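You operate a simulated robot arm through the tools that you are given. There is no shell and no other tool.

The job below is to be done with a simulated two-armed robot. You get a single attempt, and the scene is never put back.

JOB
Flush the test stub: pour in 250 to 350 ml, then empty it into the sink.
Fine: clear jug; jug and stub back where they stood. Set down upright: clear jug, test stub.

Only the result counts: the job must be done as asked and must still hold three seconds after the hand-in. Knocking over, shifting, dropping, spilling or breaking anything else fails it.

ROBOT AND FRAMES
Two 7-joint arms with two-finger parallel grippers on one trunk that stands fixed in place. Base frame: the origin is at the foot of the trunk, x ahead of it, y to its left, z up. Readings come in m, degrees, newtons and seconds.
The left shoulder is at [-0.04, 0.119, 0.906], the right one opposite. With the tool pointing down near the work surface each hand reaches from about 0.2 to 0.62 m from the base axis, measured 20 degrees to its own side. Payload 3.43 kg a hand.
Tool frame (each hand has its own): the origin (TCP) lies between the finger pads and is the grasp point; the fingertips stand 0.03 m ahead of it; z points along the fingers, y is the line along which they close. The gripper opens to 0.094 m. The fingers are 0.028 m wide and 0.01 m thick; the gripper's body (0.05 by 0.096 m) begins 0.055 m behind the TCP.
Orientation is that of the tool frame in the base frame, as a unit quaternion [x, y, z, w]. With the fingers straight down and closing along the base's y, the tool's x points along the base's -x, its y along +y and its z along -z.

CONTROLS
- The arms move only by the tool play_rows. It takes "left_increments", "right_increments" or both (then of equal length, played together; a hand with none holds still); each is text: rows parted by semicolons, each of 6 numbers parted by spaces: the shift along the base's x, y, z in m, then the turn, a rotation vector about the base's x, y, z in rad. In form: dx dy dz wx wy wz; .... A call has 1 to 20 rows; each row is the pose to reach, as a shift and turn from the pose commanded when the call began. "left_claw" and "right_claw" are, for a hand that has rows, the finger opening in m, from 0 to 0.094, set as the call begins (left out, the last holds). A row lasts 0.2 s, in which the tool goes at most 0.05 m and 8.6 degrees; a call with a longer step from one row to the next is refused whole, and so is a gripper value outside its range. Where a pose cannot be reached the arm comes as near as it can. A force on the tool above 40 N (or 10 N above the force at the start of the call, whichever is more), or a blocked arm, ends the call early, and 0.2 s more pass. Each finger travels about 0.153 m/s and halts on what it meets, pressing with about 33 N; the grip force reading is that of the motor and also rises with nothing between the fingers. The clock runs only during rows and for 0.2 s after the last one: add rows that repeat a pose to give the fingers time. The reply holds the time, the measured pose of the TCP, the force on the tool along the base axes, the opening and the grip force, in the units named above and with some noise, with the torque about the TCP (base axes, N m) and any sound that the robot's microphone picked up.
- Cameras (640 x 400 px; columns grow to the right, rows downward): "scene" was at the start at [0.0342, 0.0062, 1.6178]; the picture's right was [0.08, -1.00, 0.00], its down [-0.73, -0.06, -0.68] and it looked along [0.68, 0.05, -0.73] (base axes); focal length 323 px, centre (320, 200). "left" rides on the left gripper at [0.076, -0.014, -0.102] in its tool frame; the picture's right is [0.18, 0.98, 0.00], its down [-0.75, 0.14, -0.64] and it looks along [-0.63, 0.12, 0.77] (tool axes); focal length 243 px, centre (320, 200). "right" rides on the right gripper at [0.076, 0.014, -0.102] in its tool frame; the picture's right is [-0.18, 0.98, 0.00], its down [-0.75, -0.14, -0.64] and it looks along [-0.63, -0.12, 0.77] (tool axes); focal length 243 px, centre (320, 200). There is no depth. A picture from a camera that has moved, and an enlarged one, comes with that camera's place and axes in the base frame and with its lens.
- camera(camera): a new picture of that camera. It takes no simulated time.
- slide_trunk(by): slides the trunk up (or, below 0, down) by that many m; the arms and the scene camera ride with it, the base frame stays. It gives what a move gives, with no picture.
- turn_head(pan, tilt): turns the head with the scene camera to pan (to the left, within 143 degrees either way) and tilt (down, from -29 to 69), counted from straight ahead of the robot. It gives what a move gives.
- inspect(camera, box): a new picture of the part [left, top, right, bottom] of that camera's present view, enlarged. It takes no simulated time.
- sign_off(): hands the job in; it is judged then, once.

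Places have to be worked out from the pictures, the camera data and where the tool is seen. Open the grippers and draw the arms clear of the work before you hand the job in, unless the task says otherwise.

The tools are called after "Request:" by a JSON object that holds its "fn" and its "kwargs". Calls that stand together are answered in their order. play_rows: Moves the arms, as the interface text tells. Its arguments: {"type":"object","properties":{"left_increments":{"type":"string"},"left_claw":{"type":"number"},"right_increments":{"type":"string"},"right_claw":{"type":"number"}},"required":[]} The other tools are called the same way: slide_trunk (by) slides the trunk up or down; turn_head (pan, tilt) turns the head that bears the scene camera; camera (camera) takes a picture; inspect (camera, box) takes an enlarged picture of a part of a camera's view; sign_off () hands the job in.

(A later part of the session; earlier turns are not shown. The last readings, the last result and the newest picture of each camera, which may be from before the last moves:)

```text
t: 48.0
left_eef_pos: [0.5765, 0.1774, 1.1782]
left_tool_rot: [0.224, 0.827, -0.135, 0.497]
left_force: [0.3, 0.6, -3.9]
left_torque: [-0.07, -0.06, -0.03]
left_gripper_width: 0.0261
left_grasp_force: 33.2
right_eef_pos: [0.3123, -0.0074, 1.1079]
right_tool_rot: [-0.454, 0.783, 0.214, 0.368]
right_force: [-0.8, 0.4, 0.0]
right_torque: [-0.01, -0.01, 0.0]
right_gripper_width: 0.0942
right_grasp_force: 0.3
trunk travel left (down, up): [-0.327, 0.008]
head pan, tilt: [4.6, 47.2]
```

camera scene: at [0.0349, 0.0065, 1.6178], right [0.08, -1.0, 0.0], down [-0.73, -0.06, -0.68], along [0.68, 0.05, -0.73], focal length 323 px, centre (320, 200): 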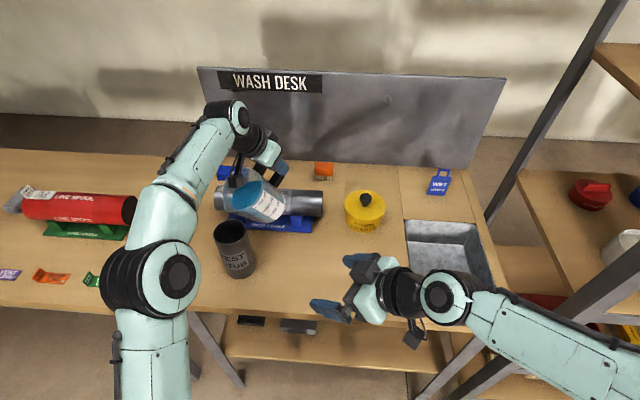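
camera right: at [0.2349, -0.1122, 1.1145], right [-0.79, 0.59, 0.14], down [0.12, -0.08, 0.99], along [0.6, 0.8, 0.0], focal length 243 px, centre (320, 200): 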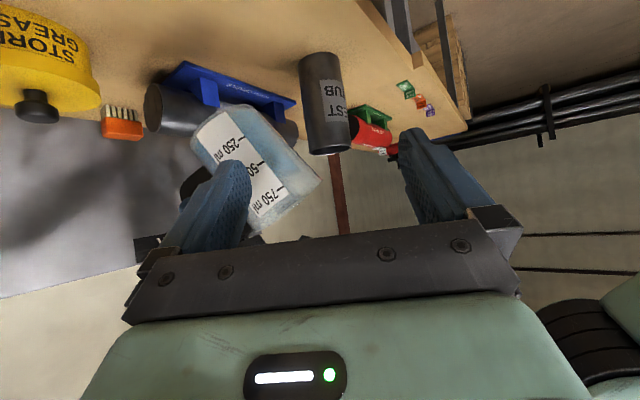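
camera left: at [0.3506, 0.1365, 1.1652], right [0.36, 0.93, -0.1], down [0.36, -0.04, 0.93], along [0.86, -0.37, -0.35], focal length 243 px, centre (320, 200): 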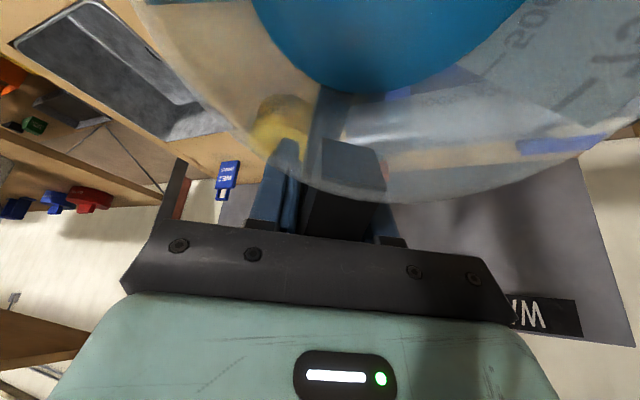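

Weight averages 4.12 N, so about 215 ml has been poured, with an uncertainty of roughly 20 ml. For a better reading I tilt back to 36° in place, where the side camera can read the scale.

Request:
{"fn": "play_rows", "kwargs": {"left_increments": "0.0061 -0.0035 -0.0086 0.0349 0.0605 0; 0.0115 -0.0066 -0.0177 0.0698 0.1209 0; 0.0165 -0.0095 -0.0271 0.1047 0.1814 0; 0.0208 -0.012 -0.037 0.1396 0.2418 0; 0.0246 -0.0141 -0.0472 0.1745 0.3023 0; 0.0277 -0.0159 -0.0577 0.2094 0.3628 0; 0.029 -0.0167 -0.063 0.2269 0.393 0; 0.029 -0.0167 -0.063 0.2269 0.393 0; 0.029 -0.0167 -0.063 0.2269 0.393 0; 0.029 -0.0167 -0.063 0.2269 0.393 0"}}

Request:
{"fn": "inspect", "kwargs": {"camera": "right", "box": [230, 80, 310, 180]}}

Request:
{"fn": "inspect", "kwargs": {"camera": "scene", "box": [200, 180, 328, 280]}}

```text
t: 50.2
left_eef_pos: [0.6065, 0.1621, 1.1153]
left_tool_rot: [0.247, 0.918, -0.082, 0.298]
left_force: [-0.3, -0.1, -3.5]
left_torque: [-0.13, -0.14, 0.0]
left_gripper_width: 0.026
left_grasp_force: 33.1
right_eef_pos: [0.3102, -0.0082, 1.1079]
right_tool_rot: [-0.454, 0.783, 0.214, 0.368]
right_force: [1.1, 0.2, -0.6]
right_torque: [0.0, -0.01, -0.01]
right_gripper_width: 0.0938
right_grasp_force: 0.1
trunk travel left (down, up): [-0.327, 0.008]
head pan, tilt: [4.6, 47.2]
```

```text
4.00 times, centred on (270, 130) of right
camera zoom: at [0.2347, -0.1123, 1.1145], right [-0.79, 0.59, 0.14], down [0.12, -0.08, 0.99], along [0.6, 0.8, 0.0], focal length 970 px, centre (520, 480)
```

zoom: 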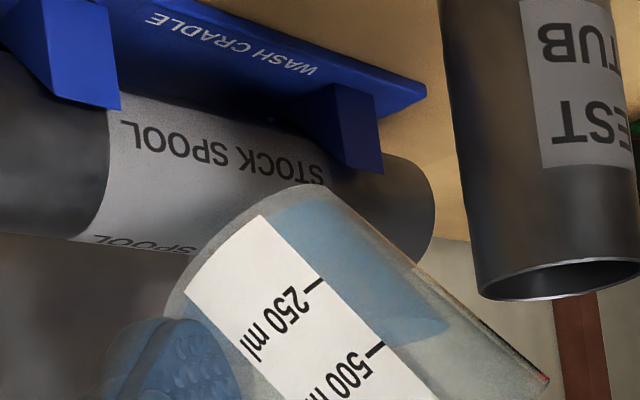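

```text
4.00 times, centred on (264, 230) of scene
camera zoom: at [0.0346, 0.0064, 1.6178], right [0.08, -1.0, 0.0], down [-0.73, -0.06, -0.68], along [0.68, 0.05, -0.73], focal length 1293 px, centre (544, 80)
```

zoom: 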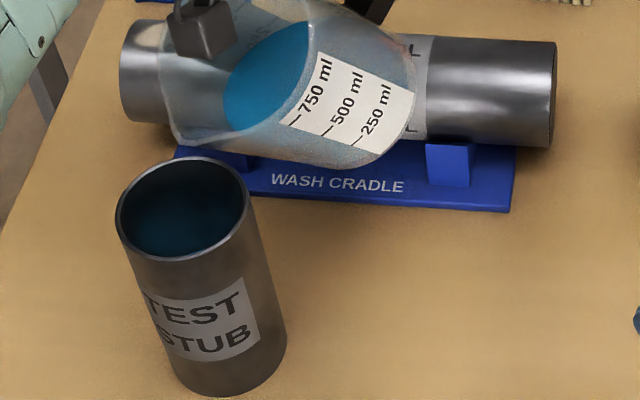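

I zoom further on the liquid boundary next to the scale.

Request:
{"fn": "inspect", "kwargs": {"camera": "right", "box": [260, 120, 330, 185]}}

Request:
{"fn": "inspect", "kwargs": {"camera": "scene", "box": [245, 180, 309, 225]}}

```text
6.15 times, centred on (295, 152) of right
camera zoom: at [0.2347, -0.1123, 1.1145], right [-0.79, 0.59, 0.14], down [0.12, -0.08, 0.99], along [0.6, 0.8, 0.0], focal length 1493 px, centre (474, 492)
```

zoom: 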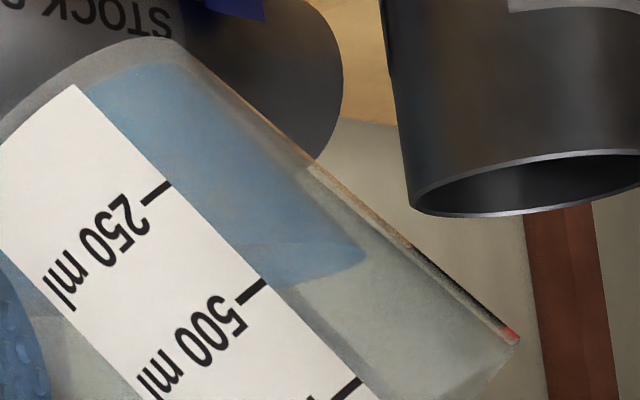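

```text
8.89 times, centred on (277, 202) of scene
camera zoom: at [0.0346, 0.0064, 1.6178], right [0.08, -1.0, 0.0], down [-0.73, -0.06, -0.68], along [0.68, 0.05, -0.73], focal length 2874 px, centre (702, 178)
```

zoom: 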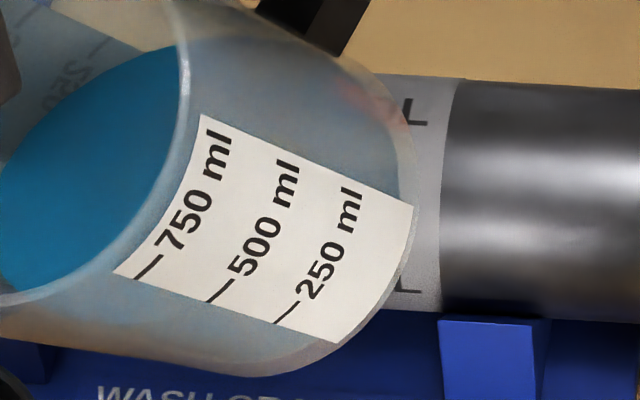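

The surface at the scale reads about 305 ml left, so roughly 210 ml is in the stub, which agrees with the weight. I tilt slowly to 67°, which should bring the pour to about 290 ml.

Request:
{"fn": "play_rows", "kwargs": {"left_increments": "-0.0028 0.0016 0.0105 -0.0349 -0.0605 0; -0.0062 0.0036 0.0209 -0.0698 -0.1209 0; -0.0102 0.0059 0.031 -0.1047 -0.1814 0; -0.0149 0.0086 0.0406 -0.1396 -0.2418 0; -0.0201 0.0116 0.0499 -0.1745 -0.3023 0; -0.0258 0.0149 0.0588 -0.2094 -0.3628 0; -0.029 0.0167 0.063 -0.2269 -0.393 0; -0.0306 0.0177 0.0651 -0.2356 -0.4081 0; -0.0322 0.0186 0.0671 -0.2443 -0.4232 0; -0.0338 0.0196 0.0691 -0.2531 -0.4383 0; -0.0355 0.0205 0.0711 -0.2618 -0.4534 0; -0.0372 0.0215 0.0731 -0.2705 -0.4686 0; -0.0372 0.0215 0.0731 -0.2705 -0.4686 0; -0.0372 0.0215 0.0731 -0.2705 -0.4686 0"}}

Request:
{"fn": "inspect", "kwargs": {"camera": "scene", "box": [200, 180, 328, 280]}}

Request:
{"fn": "inspect", "kwargs": {"camera": "right", "box": [220, 80, 340, 200]}}

```text
t: 53.2
left_eef_pos: [0.5682, 0.1844, 1.1889]
left_tool_rot: [0.217, 0.805, -0.144, 0.533]
left_force: [0.7, -0.4, -3.6]
left_torque: [-0.05, -0.01, -0.04]
left_gripper_width: 0.0259
left_grasp_force: 32.8
right_eef_pos: [0.3117, -0.0076, 1.1087]
right_tool_rot: [-0.454, 0.782, 0.214, 0.368]
right_force: [-0.3, 0.4, -0.9]
right_torque: [-0.01, 0.0, 0.0]
right_gripper_width: 0.0941
right_grasp_force: 0.1
trunk travel left (down, up): [-0.327, 0.008]
head pan, tilt: [4.6, 47.2]
```

```text
4.00 times, centred on (264, 230) of scene
camera zoom: at [0.0345, 0.0064, 1.6178], right [0.08, -1.0, 0.0], down [-0.73, -0.06, -0.68], along [0.68, 0.05, -0.73], focal length 1293 px, centre (544, 80)
```

zoom: 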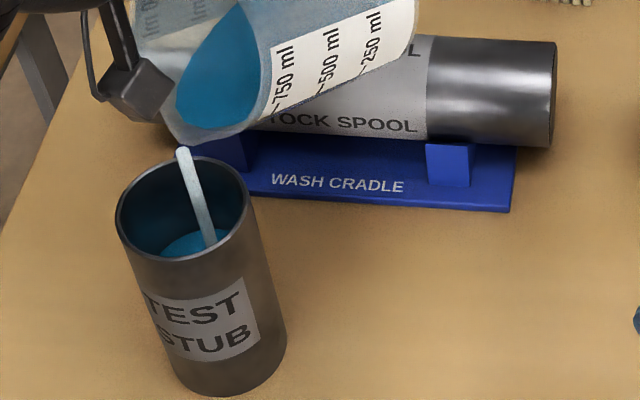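

```text
3.33 times, centred on (280, 140) of right
camera zoom: at [0.2347, -0.1123, 1.1145], right [-0.79, 0.59, 0.14], down [0.12, -0.08, 0.99], along [0.6, 0.8, 0.0], focal length 809 px, centre (453, 400)
```

zoom: 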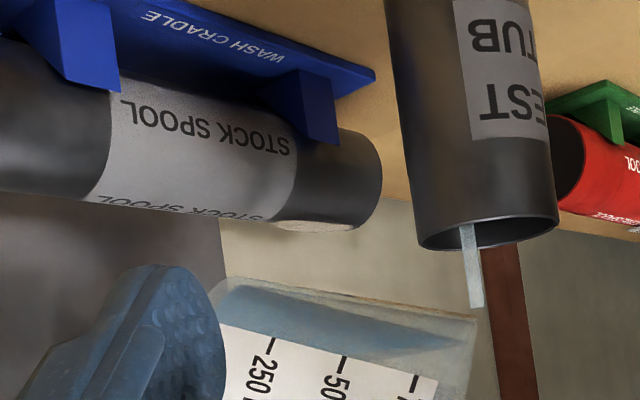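

The liquid surface is now visible inside the stub. I zoom in before letting any more time pass.

Request:
{"fn": "inspect", "kwargs": {"camera": "scene", "box": [218, 210, 270, 250]}}

Request:
{"fn": "inspect", "kwargs": {"camera": "right", "box": [260, 140, 340, 190]}}

```text
10.00 times, centred on (244, 230) of scene
camera zoom: at [0.0345, 0.0064, 1.6178], right [0.08, -1.0, 0.0], down [-0.73, -0.06, -0.68], along [0.68, 0.05, -0.73], focal length 3233 px, centre (1080, -100)
```

zoom: 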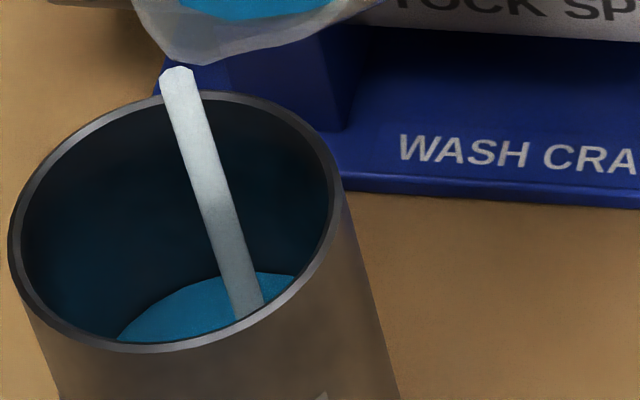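

```text
8.00 times, centred on (300, 165) of right
camera zoom: at [0.2347, -0.1123, 1.1145], right [-0.79, 0.59, 0.14], down [0.12, -0.08, 0.99], along [0.6, 0.8, 0.0], focal length 1941 px, centre (480, 480)
```

zoom: 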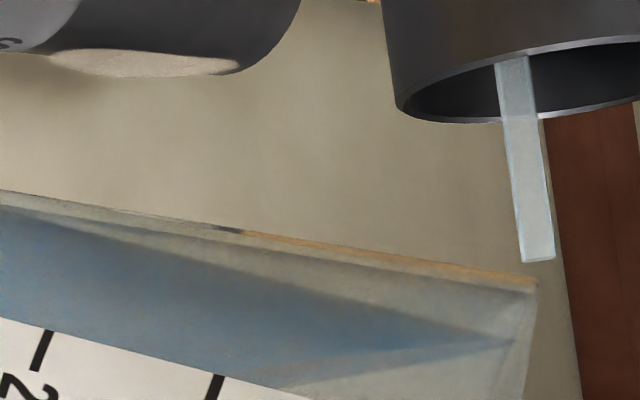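

The stub level is about 67 mm below its rim, which is roughly 300 ml, and it is still trickling. I tilt back now to stop the flow and re-read at 36°.

Request:
{"fn": "play_rows", "kwargs": {"left_increments": "0.0066 -0.0038 -0.008 0.0349 0.0605 0; 0.0129 -0.0075 -0.0165 0.0698 0.1209 0; 0.0184 -0.0106 -0.0255 0.1047 0.1814 0; 0.0235 -0.0136 -0.0348 0.1396 0.2418 0; 0.028 -0.0162 -0.0447 0.1745 0.3023 0; 0.0319 -0.0184 -0.0547 0.2094 0.3628 0; 0.0352 -0.0203 -0.0652 0.2443 0.4232 0; 0.0372 -0.0215 -0.0731 0.2705 0.4686 0; 0.0372 -0.0215 -0.0731 0.2705 0.4686 0; 0.0372 -0.0215 -0.0731 0.2705 0.4686 0"}}

Request:
{"fn": "inspect", "kwargs": {"camera": "scene", "box": [218, 210, 270, 250]}}

Request:
{"fn": "inspect", "kwargs": {"camera": "right", "box": [260, 120, 330, 185]}}

Request:
{"fn": "camera", "kwargs": {"camera": "scene"}}

```text
t: 55.4
left_eef_pos: [0.6062, 0.1616, 1.1137]
left_tool_rot: [0.246, 0.918, -0.081, 0.298]
left_force: [-0.2, -0.8, -4.2]
left_torque: [-0.05, -0.08, -0.03]
left_gripper_width: 0.0261
left_grasp_force: 32.9
right_eef_pos: [0.3117, -0.007, 1.1079]
right_tool_rot: [-0.454, 0.783, 0.214, 0.368]
right_force: [0.2, 0.4, -0.3]
right_torque: [0.0, 0.01, 0.03]
right_gripper_width: 0.0937
right_grasp_force: 0.1
trunk travel left (down, up): [-0.327, 0.008]
head pan, tilt: [4.6, 47.2]
```

```text
10.00 times, centred on (244, 230) of scene
camera zoom: at [0.0347, 0.0062, 1.6178], right [0.08, -1.0, 0.0], down [-0.73, -0.06, -0.68], along [0.68, 0.05, -0.73], focal length 3233 px, centre (1080, -100)
```

zoom: 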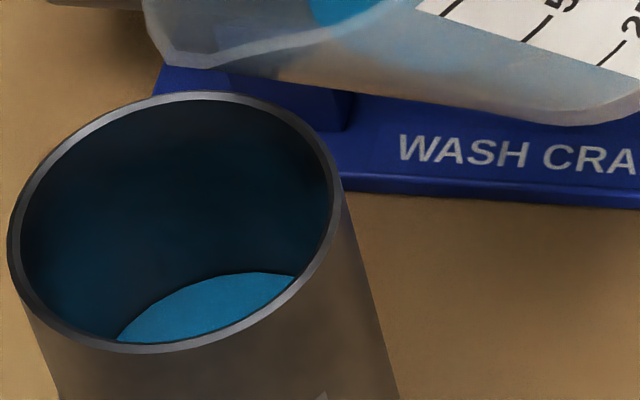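

```text
6.15 times, centred on (295, 152) of right
camera zoom: at [0.2348, -0.1124, 1.1145], right [-0.79, 0.59, 0.14], down [0.12, -0.08, 0.99], along [0.6, 0.8, 0.0], focal length 1493 px, centre (474, 492)
```

zoom: 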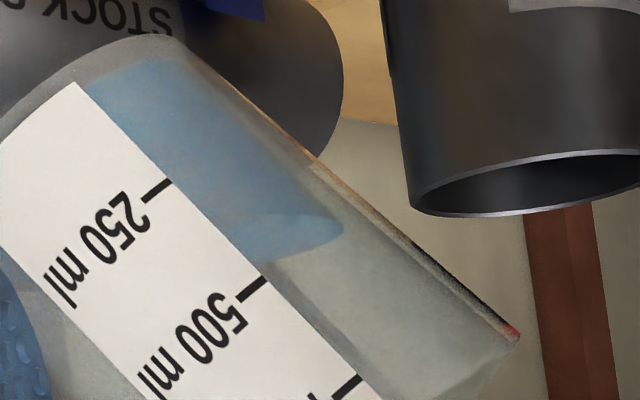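

```text
taken
camera scene: at [0.0347, 0.0062, 1.6178], right [0.08, -1.0, 0.0], down [-0.73, -0.06, -0.68], along [0.68, 0.05, -0.73], focal length 323 px, centre (320, 200)
```

scene: 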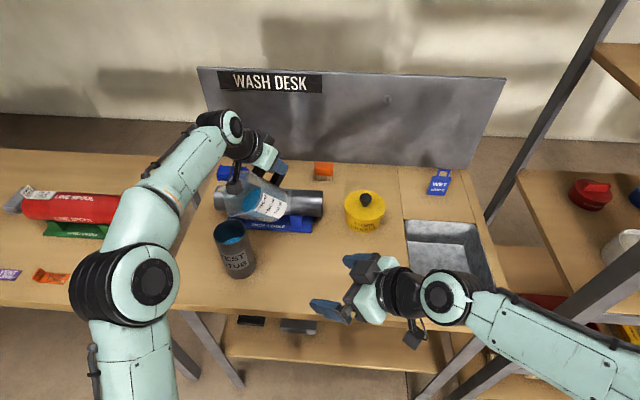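

The scale now reads about 230 ml left, so about 285 ml has been poured. The weight and the stub level agree, so the pour is within range. I untilt slightly and slide the jug back off the stub by the way it came.

Request:
{"fn": "play_rows", "kwargs": {"left_increments": "0 0 0.006 0.0262 0.0454 0; 0 0 0.012 0.0524 0.0907 0; -0.008 -0.0139 0.012 0.0524 0.0907 0; -0.02 -0.0346 0.012 0.0524 0.0907 0; -0.032 -0.0554 0.012 0.0524 0.0907 0; -0.044 -0.0762 0.012 0.0524 0.0907 0; -0.054 -0.0935 0.012 0.0524 0.0907 0; -0.06 -0.104 0.012 0.0524 0.0907 0; -0.06 -0.104 0.012 0.0524 0.0907 0"}}

Request:
{"fn": "play_rows", "kwargs": {"left_increments": "-0.015 0.005 0 0 0 0; -0.035 0.012 0 0 0 0; -0.055 0.018 0 0 0 0; -0.075 0.025 0 0 0 0; -0.088 0.03 0 0 0 0; -0.088 0.03 0 0 0 0; -0.088 0.03 0 0 0 0"}}

Request:
{"fn": "camera", "kwargs": {"camera": "scene"}}

Request:
{"fn": "camera", "kwargs": {"camera": "right"}}

```text
t: 57.4
left_eef_pos: [0.5451, 0.0567, 1.1274]
left_tool_rot: [0.25, 0.933, -0.07, 0.249]
left_force: [-0.3, 0.4, -3.4]
left_torque: [-0.06, -0.1, -0.01]
left_gripper_width: 0.0262
left_grasp_force: 33.3
right_eef_pos: [0.3108, -0.0073, 1.1074]
right_tool_rot: [-0.454, 0.783, 0.214, 0.368]
right_force: [0.4, -0.1, -0.1]
right_torque: [-0.01, -0.05, 0.01]
right_gripper_width: 0.0941
right_grasp_force: 0.0
trunk travel left (down, up): [-0.327, 0.008]
head pan, tilt: [4.6, 47.2]
```

```text
t: 59.0
left_eef_pos: [0.4577, 0.0866, 1.1278]
left_tool_rot: [0.251, 0.933, -0.068, 0.25]
left_force: [-0.2, 0.6, -4.0]
left_torque: [-0.07, -0.12, -0.01]
left_gripper_width: 0.0258
left_grasp_force: 32.0
right_eef_pos: [0.3113, -0.0077, 1.108]
right_tool_rot: [-0.454, 0.783, 0.214, 0.368]
right_force: [-1.0, -0.2, 0.8]
right_torque: [0.0, 0.01, -0.01]
right_gripper_width: 0.094
right_grasp_force: 0.0
trunk travel left (down, up): [-0.327, 0.008]
head pan, tilt: [4.6, 47.2]
```

```text
taken
camera scene: at [0.0343, 0.0063, 1.6178], right [0.08, -1.0, 0.0], down [-0.73, -0.06, -0.68], along [0.68, 0.05, -0.73], focal length 323 px, centre (320, 200)
```

scene: 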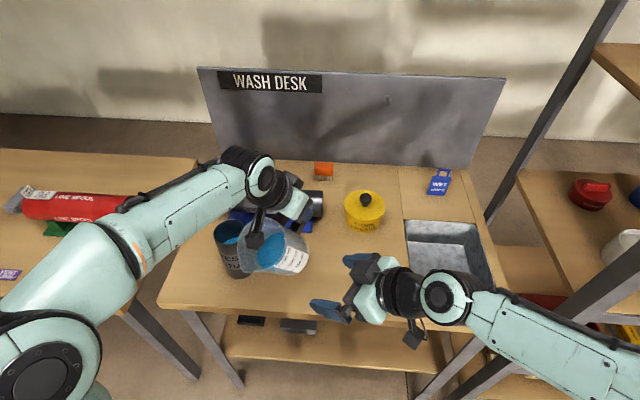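

```text
taken
camera right: at [0.2345, -0.1123, 1.1145], right [-0.79, 0.59, 0.14], down [0.12, -0.08, 0.99], along [0.6, 0.8, 0.0], focal length 243 px, centre (320, 200)
```

right: 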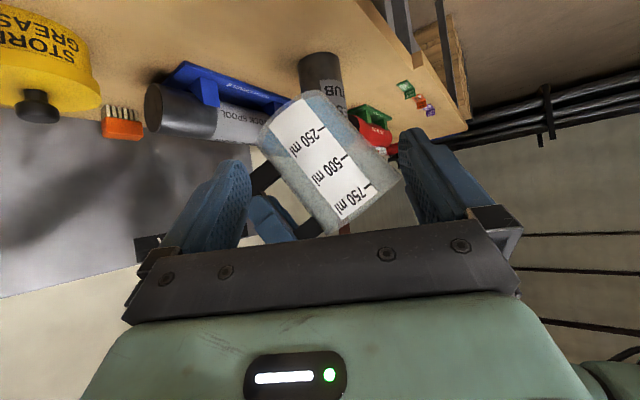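

The right hand would be in the way of the jug's return swing. I withdraw it to the right first, reversing its earlier path.

Request:
{"fn": "play_rows", "kwargs": {"right_increments": "0 -0.03 0 0 0 -0.05; 0 -0.06 0 0 0 -0.15; 0 -0.1 0 0 0 -0.28; -0.01 -0.14 0 0 0 -0.42; -0.02 -0.18 0 0 0 -0.56; -0.03 -0.21 0 0 0 -0.7; -0.036 -0.24 0 0 0 -0.84; -0.036 -0.25 0 0 0 -0.96; -0.036 -0.25 0 0 0 -1.05; -0.036 -0.25 0 0 0 -1.05"}}

Request:
{"fn": "play_rows", "kwargs": {"left_increments": "0 0 -0.003 0.04 0.0693 0; 0 0 -0.006 0.09 0.1559 0; 0 0 -0.012 0.14 0.2425 0; 0 0 -0.018 0.19 0.3291 0; 0 0 -0.025 0.235 0.407 0; 0 0 -0.028 0.2618 0.4534 0; 0 0 -0.028 0.2618 0.4534 0; 0 0 -0.028 0.2618 0.4534 0"}}

Request:
{"fn": "camera", "kwargs": {"camera": "scene"}}

```text
t: 61.2
left_eef_pos: [0.458, 0.0857, 1.1275]
left_tool_rot: [0.251, 0.933, -0.069, 0.25]
left_force: [-0.5, 0.4, -3.8]
left_torque: [-0.07, -0.15, 0.03]
left_gripper_width: 0.026
left_grasp_force: 32.5
right_eef_pos: [0.2761, -0.2567, 1.1083]
right_tool_rot: [0.001, 0.905, 0.0, 0.426]
right_force: [0.7, -0.3, -0.4]
right_torque: [-0.02, 0.01, -0.01]
right_gripper_width: 0.0941
right_grasp_force: 0.0
trunk travel left (down, up): [-0.327, 0.008]
head pan, tilt: [4.6, 47.2]
```

```text
t: 63.0
left_eef_pos: [0.4584, 0.0866, 1.0997]
left_tool_rot: [0.259, 0.966, -0.003, -0.001]
left_force: [-0.3, 0.1, -3.0]
left_torque: [-0.1, -0.16, 0.03]
left_gripper_width: 0.0259
left_grasp_force: 32.7
right_eef_pos: [0.276, -0.2573, 1.1077]
right_tool_rot: [0.0, 0.905, 0.0, 0.425]
right_force: [-0.5, 1.0, 0.3]
right_torque: [-0.05, 0.01, -0.01]
right_gripper_width: 0.0938
right_grasp_force: 0.0
trunk travel left (down, up): [-0.327, 0.008]
head pan, tilt: [4.6, 47.2]
```

```text
taken
camera scene: at [0.0345, 0.0062, 1.6178], right [0.08, -1.0, 0.0], down [-0.73, -0.06, -0.68], along [0.68, 0.05, -0.73], focal length 323 px, centre (320, 200)
```

scene: 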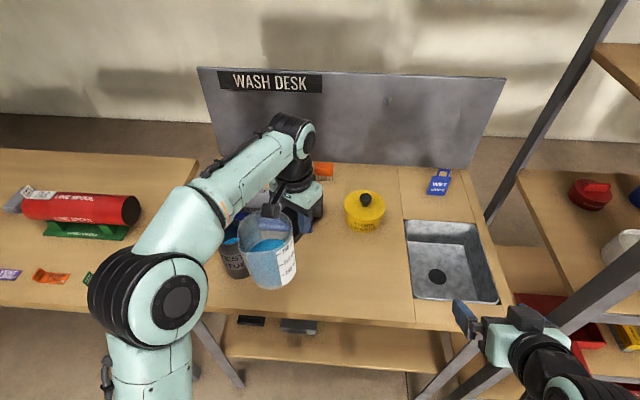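

The jug is upright again over the desk, and the right hand is clear. I swing it back by +120° in two gentle turns.

Request:
{"fn": "play_rows", "kwargs": {"left_increments": "0 0 0 0 0 0.08; 0 0 0 0 0 0.17; 0 0 0 0 0 0.27; 0 0 0 0 0 0.37; 0 0 0 0 0 0.47; 0 0 0 0 0 0.57; 0 0 0 0 0 0.67; 0 0 0 0 0 0.77; 0 0 0 0 0 0.86; 0 0 0 0 0 0.94; 0 0 0 0 0 1.0; 0 0 0 0 0 1.0472; 0 0 0 0 0 1.0472"}}

Request:
{"fn": "play_rows", "kwargs": {"left_increments": "0 0 0 0 0 0.08; 0 0 0 0 0 0.17; 0 0 0 0 0 0.27; 0 0 0 0 0 0.37; 0 0 0 0 0 0.47; 0 0 0 0 0 0.57; 0 0 0 0 0 0.67; 0 0 0 0 0 0.77; 0 0 0 0 0 0.86; 0 0 0 0 0 0.94; 0 0 0 0 0 1.0; 0 0 0 0 0 1.0472; 0 0 0 0 0 1.0472; 0 0 0 0 0 1.0472"}}

Request:
{"fn": "inspect", "kwargs": {"camera": "scene", "box": [260, 160, 388, 300]}}

```text
t: 65.8
left_eef_pos: [0.4589, 0.0865, 1.0996]
left_tool_rot: [-0.26, 0.966, -0.002, 0.002]
left_force: [0.6, 0.6, -2.4]
left_torque: [0.1, -0.21, 0.04]
left_gripper_width: 0.0264
left_grasp_force: 33.2
right_eef_pos: [0.2751, -0.2568, 1.1081]
right_tool_rot: [0.0, 0.905, 0.0, 0.425]
right_force: [0.0, 0.6, 0.2]
right_torque: [0.04, -0.02, -0.04]
right_gripper_width: 0.0939
right_grasp_force: 0.0
trunk travel left (down, up): [-0.327, 0.008]
head pan, tilt: [4.6, 47.2]
```

```text
t: 68.8
left_eef_pos: [0.4558, 0.0865, 1.0999]
left_tool_rot: [0.707, -0.707, 0.001, -0.001]
left_force: [1.1, -0.2, -3.9]
left_torque: [0.25, 0.01, -0.02]
left_gripper_width: 0.0257
left_grasp_force: 33.1
right_eef_pos: [0.2747, -0.2581, 1.108]
right_tool_rot: [0.0, 0.905, 0.0, 0.426]
right_force: [-0.1, 0.8, 0.1]
right_torque: [0.0, 0.0, 0.0]
right_gripper_width: 0.094
right_grasp_force: 0.0
trunk travel left (down, up): [-0.327, 0.008]
head pan, tilt: [4.6, 47.2]
```

```text
2.86 times, centred on (324, 230) of scene
camera zoom: at [0.0345, 0.0062, 1.6178], right [0.08, -1.0, 0.0], down [-0.73, -0.06, -0.68], along [0.68, 0.05, -0.73], focal length 924 px, centre (309, 114)
```

zoom: 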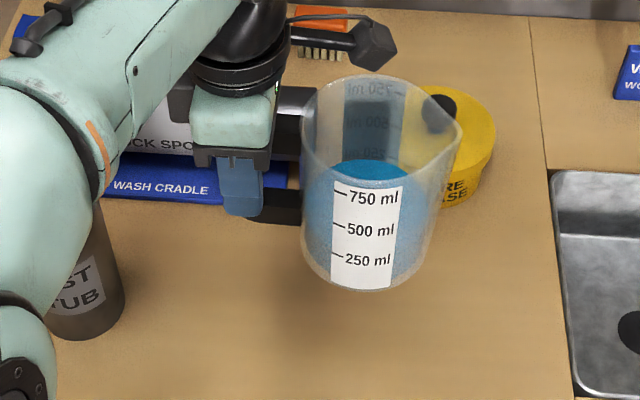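

The jug is back over its place. By summing my moves, I need (+0.002, +0.0013, -0.146) to set it down. I lower it most of the way first.

Request:
{"fn": "play_rows", "kwargs": {"left_increments": "0.002 0.0013 -0.02 0 0 0; 0.002 0.0013 -0.05 0 0 0; 0.002 0.0013 -0.08 0 0 0; 0.002 0.0013 -0.11 0 0 0; 0.002 0.0013 -0.13 0 0 0; 0.002 0.0013 -0.14 0 0 0; 0.002 0.0013 -0.14 0 0 0; 0.002 0.0013 -0.14 0 0 0"}}

Request:
{"fn": "inspect", "kwargs": {"camera": "scene", "box": [260, 160, 388, 300]}}

Request:
{"fn": "camera", "kwargs": {"camera": "right"}}

```text
t: 70.6
left_eef_pos: [0.4604, 0.0893, 0.9597]
left_tool_rot: [-0.707, 0.707, -0.002, 0.002]
left_force: [0.5, 0.4, -2.9]
left_torque: [0.22, 0.01, -0.02]
left_gripper_width: 0.0259
left_grasp_force: 33.2
right_eef_pos: [0.2766, -0.2571, 1.1064]
right_tool_rot: [0.0, 0.905, 0.0, 0.426]
right_force: [-0.2, -0.4, 0.3]
right_torque: [0.0, 0.02, -0.04]
right_gripper_width: 0.0939
right_grasp_force: 0.2
trunk travel left (down, up): [-0.327, 0.008]
head pan, tilt: [4.6, 47.2]
```

```text
2.86 times, centred on (324, 230) of scene
camera zoom: at [0.0345, 0.0062, 1.6178], right [0.08, -1.0, 0.0], down [-0.73, -0.06, -0.68], along [0.68, 0.05, -0.73], focal length 924 px, centre (309, 114)
```

zoom: 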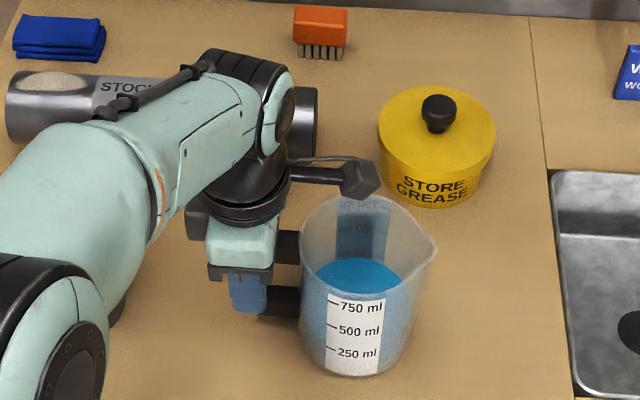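

```text
taken
camera right: at [0.1471, -0.2443, 1.1143], right [0.12, 0.98, 0.14], down [-0.01, -0.14, 0.99], along [0.99, -0.12, 0.0], focal length 243 px, centre (320, 200)
```

right: 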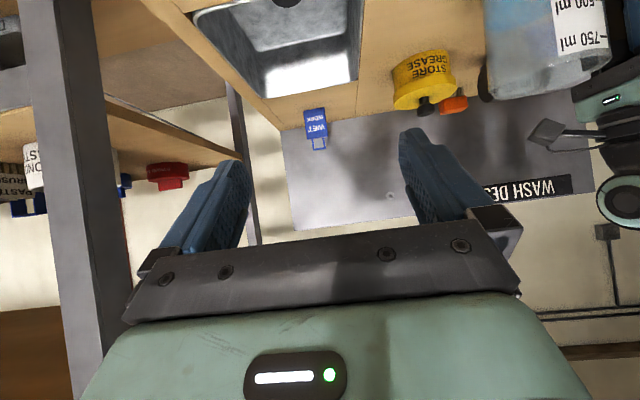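

The jug is still hanging, about 6 mm above the desk. I lower it in 1.5 mm steps until the weight comes off.

Request:
{"fn": "play_rows", "kwargs": {"left_increments": "0 0 -0.0015 0 0 0; 0 0 -0.003 0 0 0; 0 0 -0.0045 0 0 0; 0 0 -0.0055 0 0 0; 0 0 -0.0055 0 0 0"}}

Request:
{"fn": "play_rows", "kwargs": {"left_increments": "0 0 -0.001 0 0 0; 0 0 -0.001 0 0 0"}}

Request:
{"fn": "inspect", "kwargs": {"camera": "scene", "box": [260, 160, 388, 300]}}

```text
t: 71.8
left_eef_pos: [0.4599, 0.0895, 0.9544]
left_tool_rot: [-0.707, 0.707, -0.003, 0.003]
left_force: [1.0, 3.2, 8.5]
left_torque: [-0.97, 0.21, 0.05]
left_gripper_width: 0.0259
left_grasp_force: 32.4
right_eef_pos: [0.2749, -0.2578, 1.1088]
right_tool_rot: [0.001, 0.905, -0.001, 0.426]
right_force: [0.2, -0.1, 0.4]
right_torque: [0.02, 0.0, 0.01]
right_gripper_width: 0.0941
right_grasp_force: 0.0
trunk travel left (down, up): [-0.327, 0.008]
head pan, tilt: [4.6, 47.2]
```

```text
t: 72.4
left_eef_pos: [0.4607, 0.0894, 0.9548]
left_tool_rot: [-0.707, 0.707, -0.003, 0.004]
left_force: [3.4, 6.0, 13.4]
left_torque: [-0.85, 0.16, 0.06]
left_gripper_width: 0.0261
left_grasp_force: 32.9
right_eef_pos: [0.2745, -0.2565, 1.1088]
right_tool_rot: [0.0, 0.905, 0.0, 0.426]
right_force: [0.3, -0.4, -0.7]
right_torque: [0.01, -0.02, -0.02]
right_gripper_width: 0.0941
right_grasp_force: 0.1
trunk travel left (down, up): [-0.327, 0.008]
head pan, tilt: [4.6, 47.2]
```

```text
2.86 times, centred on (324, 230) of scene
camera zoom: at [0.0335, 0.007, 1.6179], right [0.08, -1.0, 0.0], down [-0.73, -0.06, -0.68], along [0.68, 0.05, -0.73], focal length 924 px, centre (309, 114)
```

zoom: 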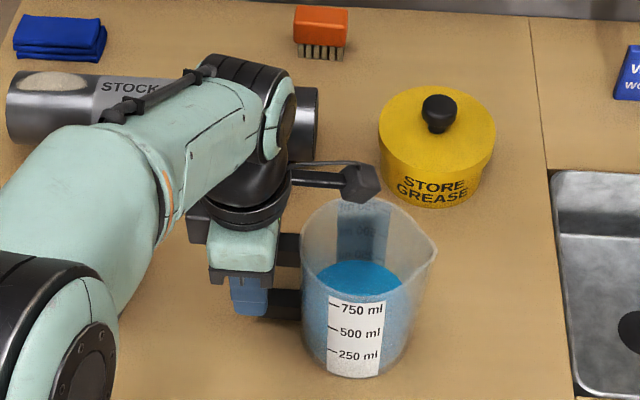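

The jug is firmly on the desk. I ease up 2 mm to relieve the pressure, then open the fingers.

Request:
{"fn": "play_rows", "kwargs": {"left_increments": "0 0 0.0015 0 0 0; 0 0 0.002 0 0 0"}}

Request:
{"fn": "play_rows", "kwargs": {"left_increments": "0 0 0 0 0 0; 0 0 0 0 0 0; 0 0 0 0 0 0", "left_claw": 0.056}}

Request:
{"fn": "inspect", "kwargs": {"camera": "scene", "box": [260, 160, 388, 300]}}

Request:
{"fn": "inspect", "kwargs": {"camera": "left", "box": [200, 100, 460, 260]}}

```text
t: 73.0
left_eef_pos: [0.4593, 0.0889, 0.9545]
left_tool_rot: [-0.707, 0.707, -0.001, 0.001]
left_force: [0.8, 1.9, 3.6]
left_torque: [-0.25, -0.04, 0.09]
left_gripper_width: 0.0262
left_grasp_force: 32.6
right_eef_pos: [0.2758, -0.2574, 1.1074]
right_tool_rot: [0.0, 0.905, -0.001, 0.426]
right_force: [0.7, 0.6, 0.4]
right_torque: [0.02, -0.02, 0.0]
right_gripper_width: 0.094
right_grasp_force: 0.1
trunk travel left (down, up): [-0.327, 0.008]
head pan, tilt: [4.6, 47.2]
```

```text
t: 73.8
left_eef_pos: [0.4603, 0.0884, 0.9554]
left_tool_rot: [0.707, -0.707, 0.002, -0.002]
left_force: [0.3, 0.1, -0.3]
left_torque: [0.0, -0.02, 0.02]
left_gripper_width: 0.0559
left_grasp_force: 0.0
right_eef_pos: [0.2749, -0.2568, 1.108]
right_tool_rot: [0.0, 0.905, 0.0, 0.425]
right_force: [0.4, -0.2, 0.3]
right_torque: [0.01, -0.01, 0.0]
right_gripper_width: 0.094
right_grasp_force: 0.0
trunk travel left (down, up): [-0.327, 0.008]
head pan, tilt: [4.6, 47.2]
```

```text
2.86 times, centred on (324, 230) of scene
camera zoom: at [0.0341, 0.0062, 1.6178], right [0.08, -1.0, 0.0], down [-0.73, -0.06, -0.68], along [0.68, 0.05, -0.73], focal length 924 px, centre (309, 114)
```

zoom: 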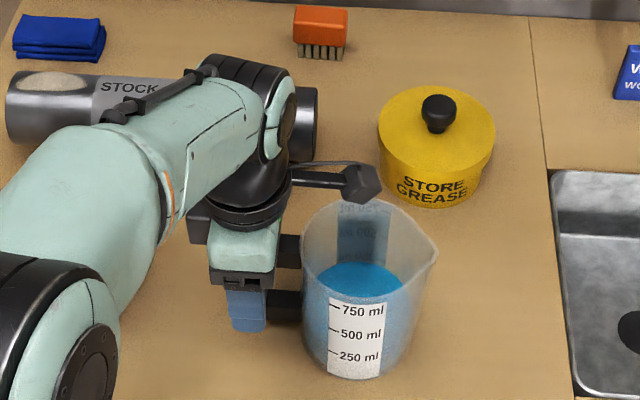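

```text
2.46 times, centred on (330, 180) of left
camera zoom: at [0.474, 0.0125, 1.0572], right [-0.98, -0.18, 0.0], down [-0.14, 0.75, 0.64], along [-0.11, 0.63, -0.77], focal length 597 px, centre (295, 249)
```

zoom: 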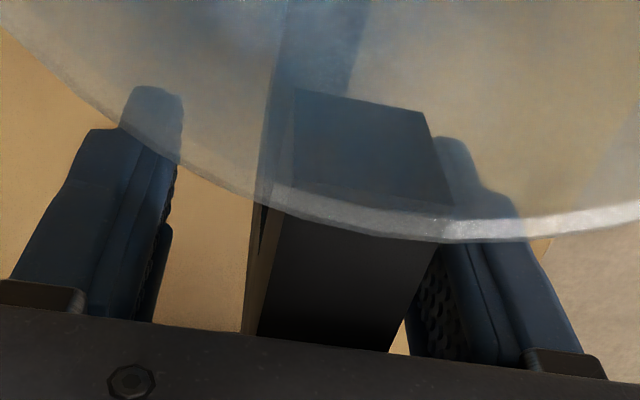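

The jug is released and standing. I raise the left hand straight up and clear of the handle.

Request:
{"fn": "play_rows", "kwargs": {"left_increments": "0 0.001 0.02 0 0 0; 0 0.001 0.05 0 0 0; 0 0.001 0.08 0 0 0; 0 0.001 0.12 0 0 0; 0 0.001 0.15 0 0 0; 0 0.03 0.18 0 0 0; 0 0.06 0.2 0 0 0; 0 0.1 0.2 0 0 0; -0.02 0.14 0.2 0 0 0; -0.02 0.14 0.2 0 0 0"}}

Request:
{"fn": "camera", "kwargs": {"camera": "scene"}}

Request:
{"fn": "inspect", "kwargs": {"camera": "scene", "box": [285, 220, 381, 300]}}

```text
t: 76.0
left_eef_pos: [0.4402, 0.2275, 1.1549]
left_tool_rot: [-0.707, 0.708, -0.001, 0.001]
left_force: [0.1, 0.3, -0.2]
left_torque: [-0.01, -0.02, -0.02]
left_gripper_width: 0.0558
left_grasp_force: 0.1
right_eef_pos: [0.2757, -0.2582, 1.1065]
right_tool_rot: [0.0, 0.905, 0.001, 0.426]
right_force: [0.1, -0.7, -1.1]
right_torque: [0.01, -0.03, -0.01]
right_gripper_width: 0.0938
right_grasp_force: 0.1
trunk travel left (down, up): [-0.327, 0.008]
head pan, tilt: [4.6, 47.2]
```

```text
taken
camera scene: at [0.035, 0.0054, 1.6178], right [0.08, -1.0, 0.0], down [-0.73, -0.06, -0.68], along [0.68, 0.06, -0.73], focal length 323 px, centre (320, 200)
```

scene: 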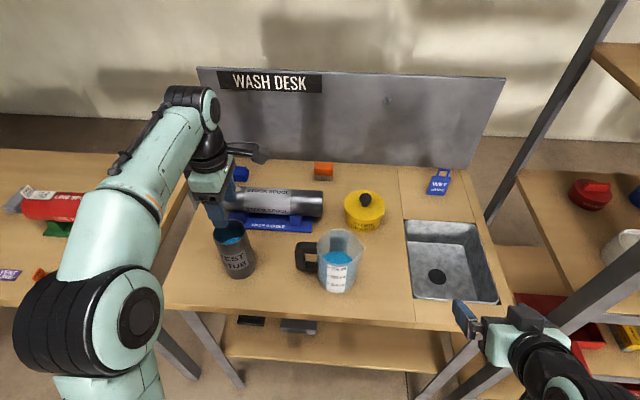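

```text
5.00 times, centred on (333, 260) of scene
camera zoom: at [0.035, 0.0054, 1.6178], right [0.08, -1.0, 0.0], down [-0.73, -0.06, -0.68], along [0.68, 0.06, -0.73], focal length 1617 px, centre (255, -100)
```

zoom: 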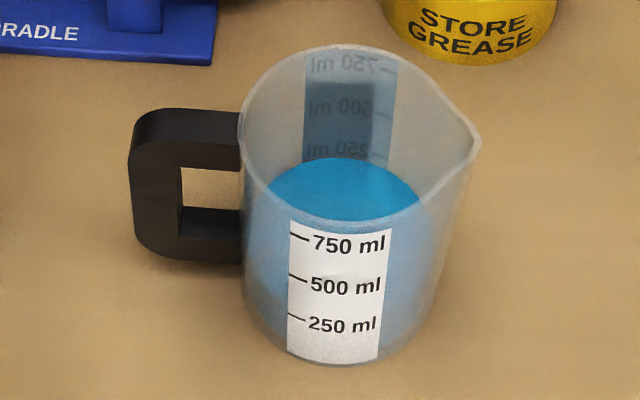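

The jug is within about 3 mm of where it stood, and the level drop suggests about 276 ml poured. Before emptying the stub, I confirm with the same eye-level view from the right camera that I used at the start.

Request:
{"fn": "play_rows", "kwargs": {"right_increments": "0.008 0.036 -0.015 0 0 0; 0.016 0.072 -0.03 0 0 0; 0.024 0.108 -0.05 0 0 0; 0.032 0.144 -0.07 0 0 0; 0.04 0.18 -0.09 0 0 0; 0.045 0.215 -0.106 0 0 0; 0.045 0.222 -0.106 0 0 0; 0.045 0.222 -0.106 0 0 0"}}

Request:
{"fn": "inspect", "kwargs": {"camera": "right", "box": [290, 40, 482, 210]}}

Request:
{"fn": "inspect", "kwargs": {"camera": "right", "box": [300, 90, 364, 140]}}

Request:
{"fn": "inspect", "kwargs": {"camera": "right", "box": [365, 75, 421, 125]}}

```text
t: 77.5
left_eef_pos: [0.4408, 0.2268, 1.1538]
left_tool_rot: [-0.707, 0.707, -0.002, 0.002]
left_force: [-1.1, 0.0, 0.4]
left_torque: [0.03, -0.01, -0.01]
left_gripper_width: 0.0558
left_grasp_force: 0.0
right_eef_pos: [0.3182, -0.027, 1.0094]
right_tool_rot: [0.029, 0.912, 0.072, 0.403]
right_force: [-0.4, 1.3, -0.3]
right_torque: [-0.04, 0.01, -0.01]
right_gripper_width: 0.0942
right_grasp_force: 0.2
right hand out of reach, approached as far as the arm can: row 1, 2, 3, 4, 5, 6
trunk travel left (down, up): [-0.327, 0.008]
head pan, tilt: [4.6, 47.2]
stopped in row 7 (right hand): the arm was blocked; the commanded pose is now the measured one
```

```text
2.35 times, centred on (386, 125) of right
camera zoom: at [0.1893, -0.0159, 1.0234], right [0.12, 0.95, 0.29], down [0.03, -0.29, 0.96], along [0.99, -0.1, -0.07], focal length 571 px, centre (165, 376)
```

zoom: 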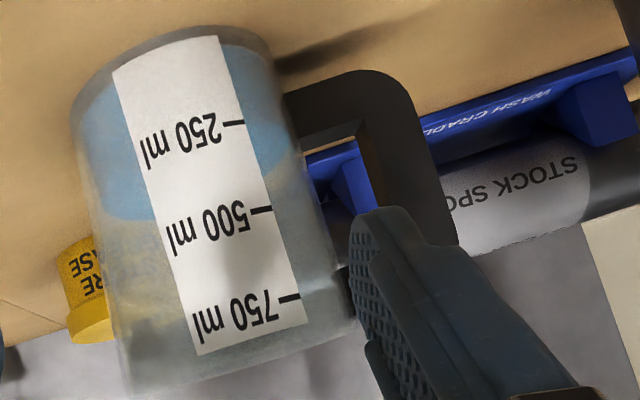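

```text
8.00 times, centred on (332, 115) of right
camera zoom: at [0.1893, -0.0159, 1.0234], right [0.12, 0.95, 0.29], down [0.03, -0.29, 0.96], along [0.99, -0.1, -0.07], focal length 1941 px, centre (224, 880)
```

zoom: 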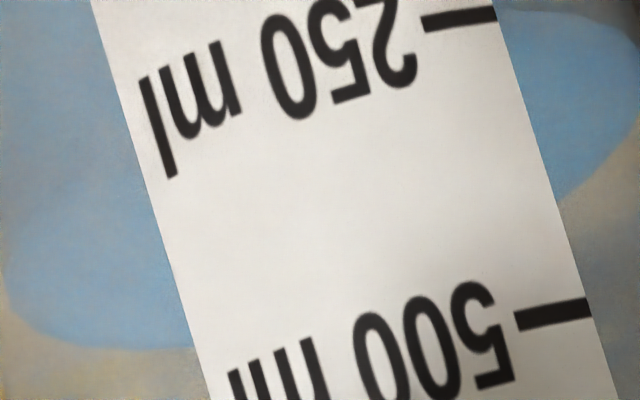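

```text
8.00 times, centred on (393, 100) of right
camera zoom: at [0.1893, -0.0159, 1.0234], right [0.12, 0.95, 0.29], down [0.03, -0.29, 0.96], along [0.99, -0.1, -0.07], focal length 1941 px, centre (-264, 1000)
```

zoom: 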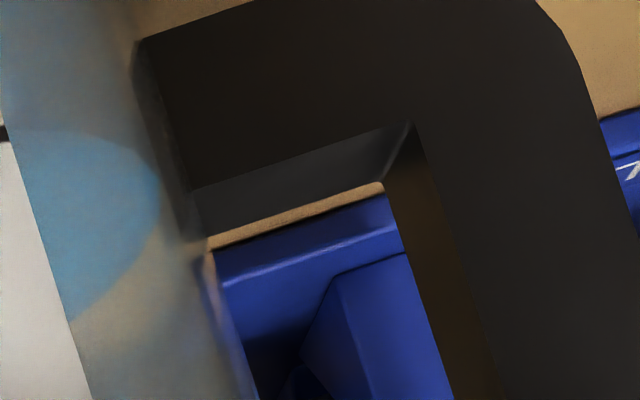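

Comparing both eye-level readings, the level fell from about 2 mm above 500 to about 3 mm below 250, so roughly 280 ml went into the stub. Now I clear the left arm away to the left, because the right arm will carry the stub to the sink.

Request:
{"fn": "play_rows", "kwargs": {"left_increments": "-0.01 0.02 0.01 0 0 -0.1; -0.02 0.045 0.015 0 0 -0.24; -0.035 0.07 0.015 0 0 -0.38; -0.05 0.1 0.015 0 0 -0.52; -0.07 0.13 0.015 0 0 -0.66; -0.09 0.16 0.015 0 0 -0.8; -0.11 0.19 0.015 0 0 -0.94; -0.12 0.21 0.015 0 0 -1.08; -0.12 0.22 0.015 0 0 -1.22; -0.12 0.22 0.015 0 0 -1.36; -0.12 0.22 0.015 0 0 -1.5; -0.12 0.22 0.015 0 0 -1.57; -0.12 0.22 0.015 0 0 -1.57"}}

Request:
{"fn": "camera", "kwargs": {"camera": "scene"}}

Request:
{"fn": "camera", "kwargs": {"camera": "left"}}

```text
t: 80.3
left_eef_pos: [0.3197, 0.4465, 1.1696]
left_tool_rot: [0.001, 1.0, -0.003, -0.001]
left_force: [0.4, -0.2, -0.1]
left_torque: [0.01, 0.01, 0.0]
left_gripper_width: 0.0558
left_grasp_force: 0.1
right_eef_pos: [0.3178, -0.0268, 1.0087]
right_tool_rot: [0.028, 0.912, 0.072, 0.403]
right_force: [0.4, -0.5, 0.2]
right_torque: [0.01, -0.01, 0.02]
right_gripper_width: 0.0942
right_grasp_force: 0.0
trunk travel left (down, up): [-0.327, 0.008]
head pan, tilt: [4.6, 47.2]
```

```text
taken
camera scene: at [0.0342, 0.0062, 1.6178], right [0.08, -1.0, 0.0], down [-0.73, -0.06, -0.68], along [0.68, 0.05, -0.73], focal length 323 px, centre (320, 200)
```

scene: 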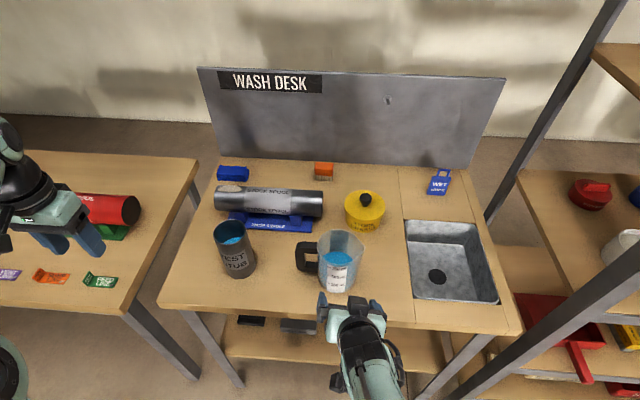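

```text
taken
camera left: at [0.2433, 0.434, 1.2714], right [-0.18, 0.98, 0.0], down [0.75, 0.14, 0.64], along [0.63, 0.11, -0.77], focal length 243 px, centre (320, 200)
```

left: 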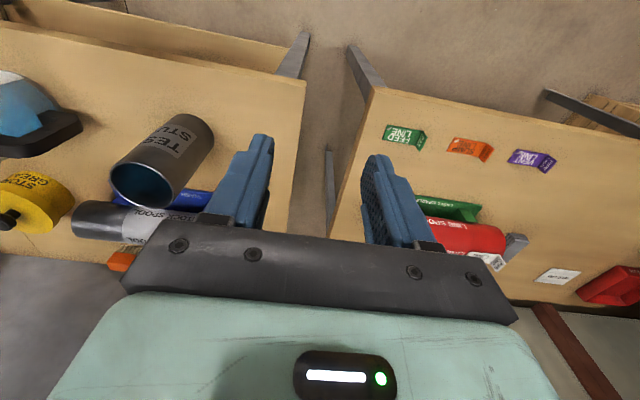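

The stub centre is confirmed at about (0.4645, 0.249). I bring the right hand around in front of the jug to a pre-grasp behind the stub, pitched 50° and yawed about 40°, gripper fully open and still high.

Request:
{"fn": "play_rows", "kwargs": {"right_increments": "-0.005 0.005 0.02 -0.0223 -0.0154 0.1143; -0.005 0.03 0.045 -0.0447 -0.0308 0.2287; -0.005 0.065 0.06 -0.067 -0.0462 0.343; 0 0.1 0.07 -0.0893 -0.0616 0.4573; 0.01 0.14 0.07 -0.1117 -0.077 0.5717; 0.03 0.17 0.07 -0.134 -0.0924 0.686; 0.05 0.195 0.07 -0.134 -0.0924 0.686; 0.062 0.205 0.07 -0.134 -0.0924 0.686; 0.062 0.205 0.07 -0.134 -0.0924 0.686", "right_claw": 0.094}}

Request:
{"fn": "camera", "kwargs": {"camera": "scene"}}

Request:
{"fn": "camera", "kwargs": {"camera": "right"}}

```text
t: 82.3
left_eef_pos: [0.3187, 0.4462, 1.1708]
left_tool_rot: [0.0, 1.0, -0.003, 0.0]
left_force: [-0.7, 0.6, 0.1]
left_torque: [0.02, -0.02, 0.0]
left_gripper_width: 0.0557
left_grasp_force: 0.0
right_eef_pos: [0.379, 0.1785, 1.0781]
right_tool_rot: [-0.311, 0.852, 0.144, 0.397]
right_force: [0.3, 0.0, 0.1]
right_torque: [0.02, -0.02, 0.04]
right_gripper_width: 0.094
right_grasp_force: 0.0
trunk travel left (down, up): [-0.327, 0.008]
head pan, tilt: [4.6, 47.2]
```

```text
taken
camera scene: at [0.034, 0.0064, 1.6178], right [0.08, -1.0, 0.0], down [-0.73, -0.06, -0.68], along [0.68, 0.05, -0.73], focal length 323 px, centre (320, 200)
```

scene: 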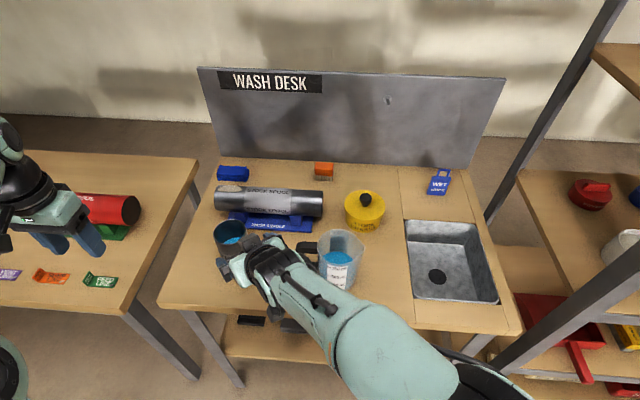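

```text
taken
camera right: at [0.2719, 0.1063, 1.0855], right [-0.54, 0.83, 0.14], down [0.08, -0.11, 0.99], along [0.84, 0.55, -0.01], focal length 243 px, centre (320, 200)
```

right: 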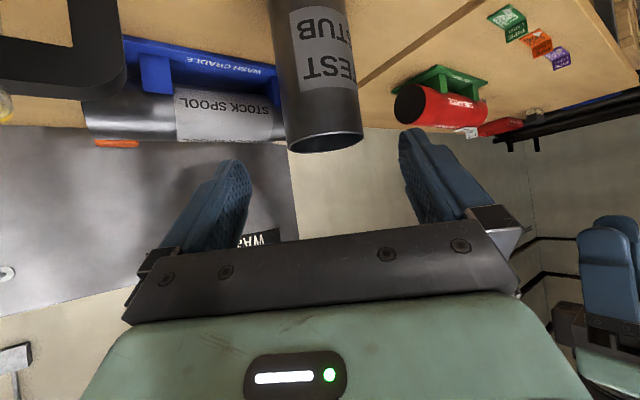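

The stub is framed between the open fingers. I lower to mid-stub height, z about 0.955, before moving forward.

Request:
{"fn": "play_rows", "kwargs": {"right_increments": "0 0 -0.03 0 0 0; 0 0 -0.06 0 0 0; 0 0 -0.09 0 0 0; 0 0 -0.115 0 0 0; 0 0 -0.123 0 0 0; 0 0 -0.123 0 0 0"}}

Request:
{"fn": "camera", "kwargs": {"camera": "right"}}

Request:
{"fn": "camera", "kwargs": {"camera": "scene"}}

```text
t: 83.7
left_eef_pos: [0.3184, 0.447, 1.1699]
left_tool_rot: [0.0, 1.0, -0.002, 0.0]
left_force: [0.4, -0.3, -0.1]
left_torque: [0.03, 0.0, -0.05]
left_gripper_width: 0.0561
left_grasp_force: 0.0
right_eef_pos: [0.3793, 0.1775, 0.9566]
right_tool_rot: [-0.31, 0.852, 0.144, 0.397]
right_force: [-0.2, 0.1, -0.3]
right_torque: [0.02, -0.02, 0.03]
right_gripper_width: 0.0941
right_grasp_force: 0.1
trunk travel left (down, up): [-0.327, 0.008]
head pan, tilt: [4.6, 47.2]
```

```text
taken
camera right: at [0.2707, 0.106, 0.9634], right [-0.54, 0.83, 0.14], down [0.08, -0.11, 0.99], along [0.84, 0.55, -0.01], focal length 243 px, centre (320, 200)
```

right: 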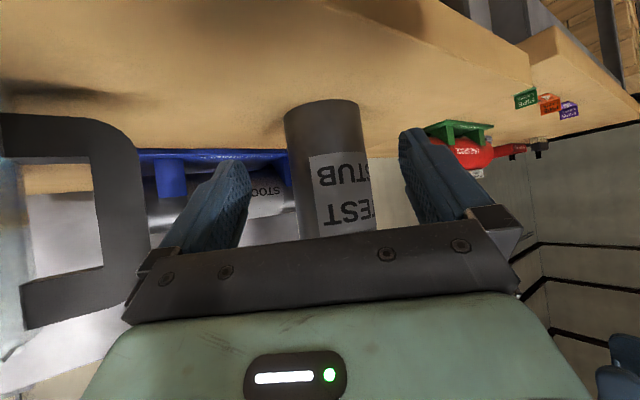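

```text
taken
camera scene: at [0.0342, 0.0062, 1.6178], right [0.08, -1.0, 0.0], down [-0.73, -0.06, -0.68], along [0.68, 0.05, -0.73], focal length 323 px, centre (320, 200)
```

scene: 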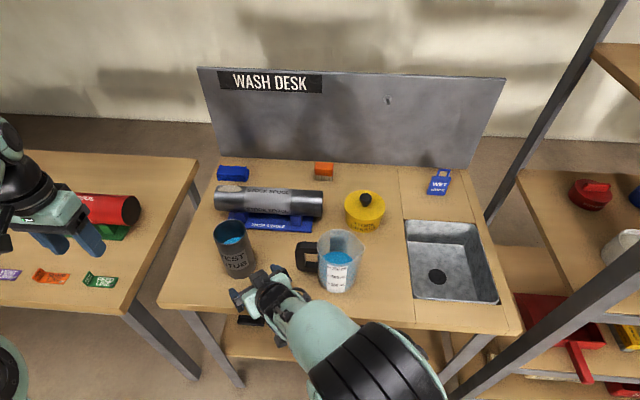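

Alignment is good, with a lateral error of about 1 mm. I advance 0.11 m along the hand's heading so the fingers straddle the stub.

Request:
{"fn": "play_rows", "kwargs": {"right_increments": "0.0153 0.0129 0 0 0 0; 0.0306 0.0257 0 0 0 0; 0.046 0.0386 0 0 0 0; 0.0613 0.0514 0 0 0 0; 0.0766 0.0643 0 0 0 0; 0.085 0.0711 0 0 0 0; 0.085 0.0711 0 0 0 0"}}

Request:
{"fn": "camera", "kwargs": {"camera": "right"}}

Request:
{"fn": "inspect", "kwargs": {"camera": "scene", "box": [190, 190, 350, 300]}}

```text
t: 85.3
left_eef_pos: [0.3192, 0.4475, 1.1701]
left_tool_rot: [0.0, 1.0, -0.003, -0.001]
left_force: [-1.0, -0.6, -0.5]
left_torque: [-0.03, -0.02, -0.03]
left_gripper_width: 0.0559
left_grasp_force: 0.0
right_eef_pos: [0.4628, 0.2502, 0.9552]
right_tool_rot: [-0.309, 0.852, 0.144, 0.397]
right_force: [-0.8, -0.2, 0.1]
right_torque: [0.05, -0.11, -0.01]
right_gripper_width: 0.094
right_grasp_force: 0.2
trunk travel left (down, up): [-0.327, 0.008]
head pan, tilt: [4.6, 47.2]
```

```text
taken
camera right: at [0.3555, 0.1773, 0.963], right [-0.54, 0.83, 0.14], down [0.08, -0.11, 0.99], along [0.84, 0.55, -0.01], focal length 243 px, centre (320, 200)
```

right: 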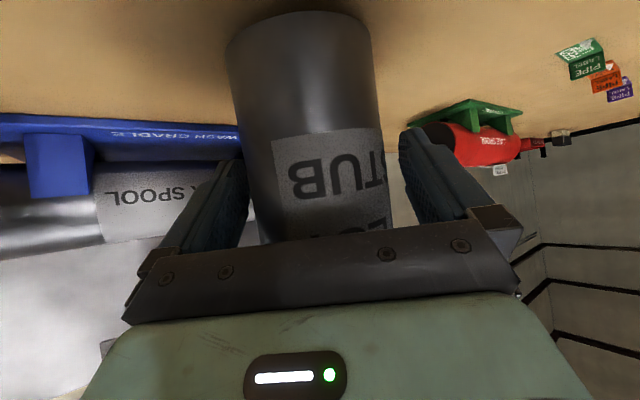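

```text
3.64 times, centred on (270, 245) of scene
camera zoom: at [0.0338, 0.006, 1.6178], right [0.08, -1.0, 0.0], down [-0.73, -0.06, -0.68], along [0.68, 0.06, -0.73], focal length 1176 px, centre (502, 36)
```

zoom: 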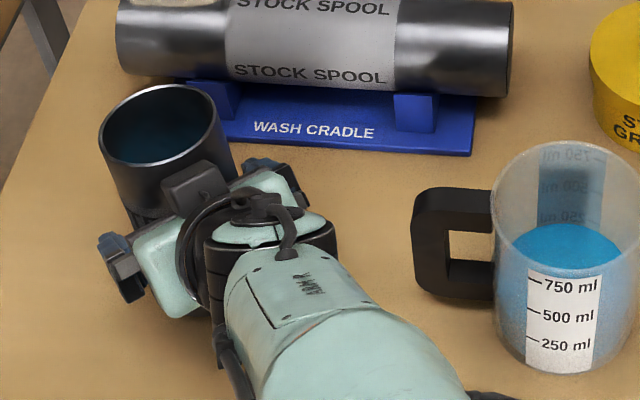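

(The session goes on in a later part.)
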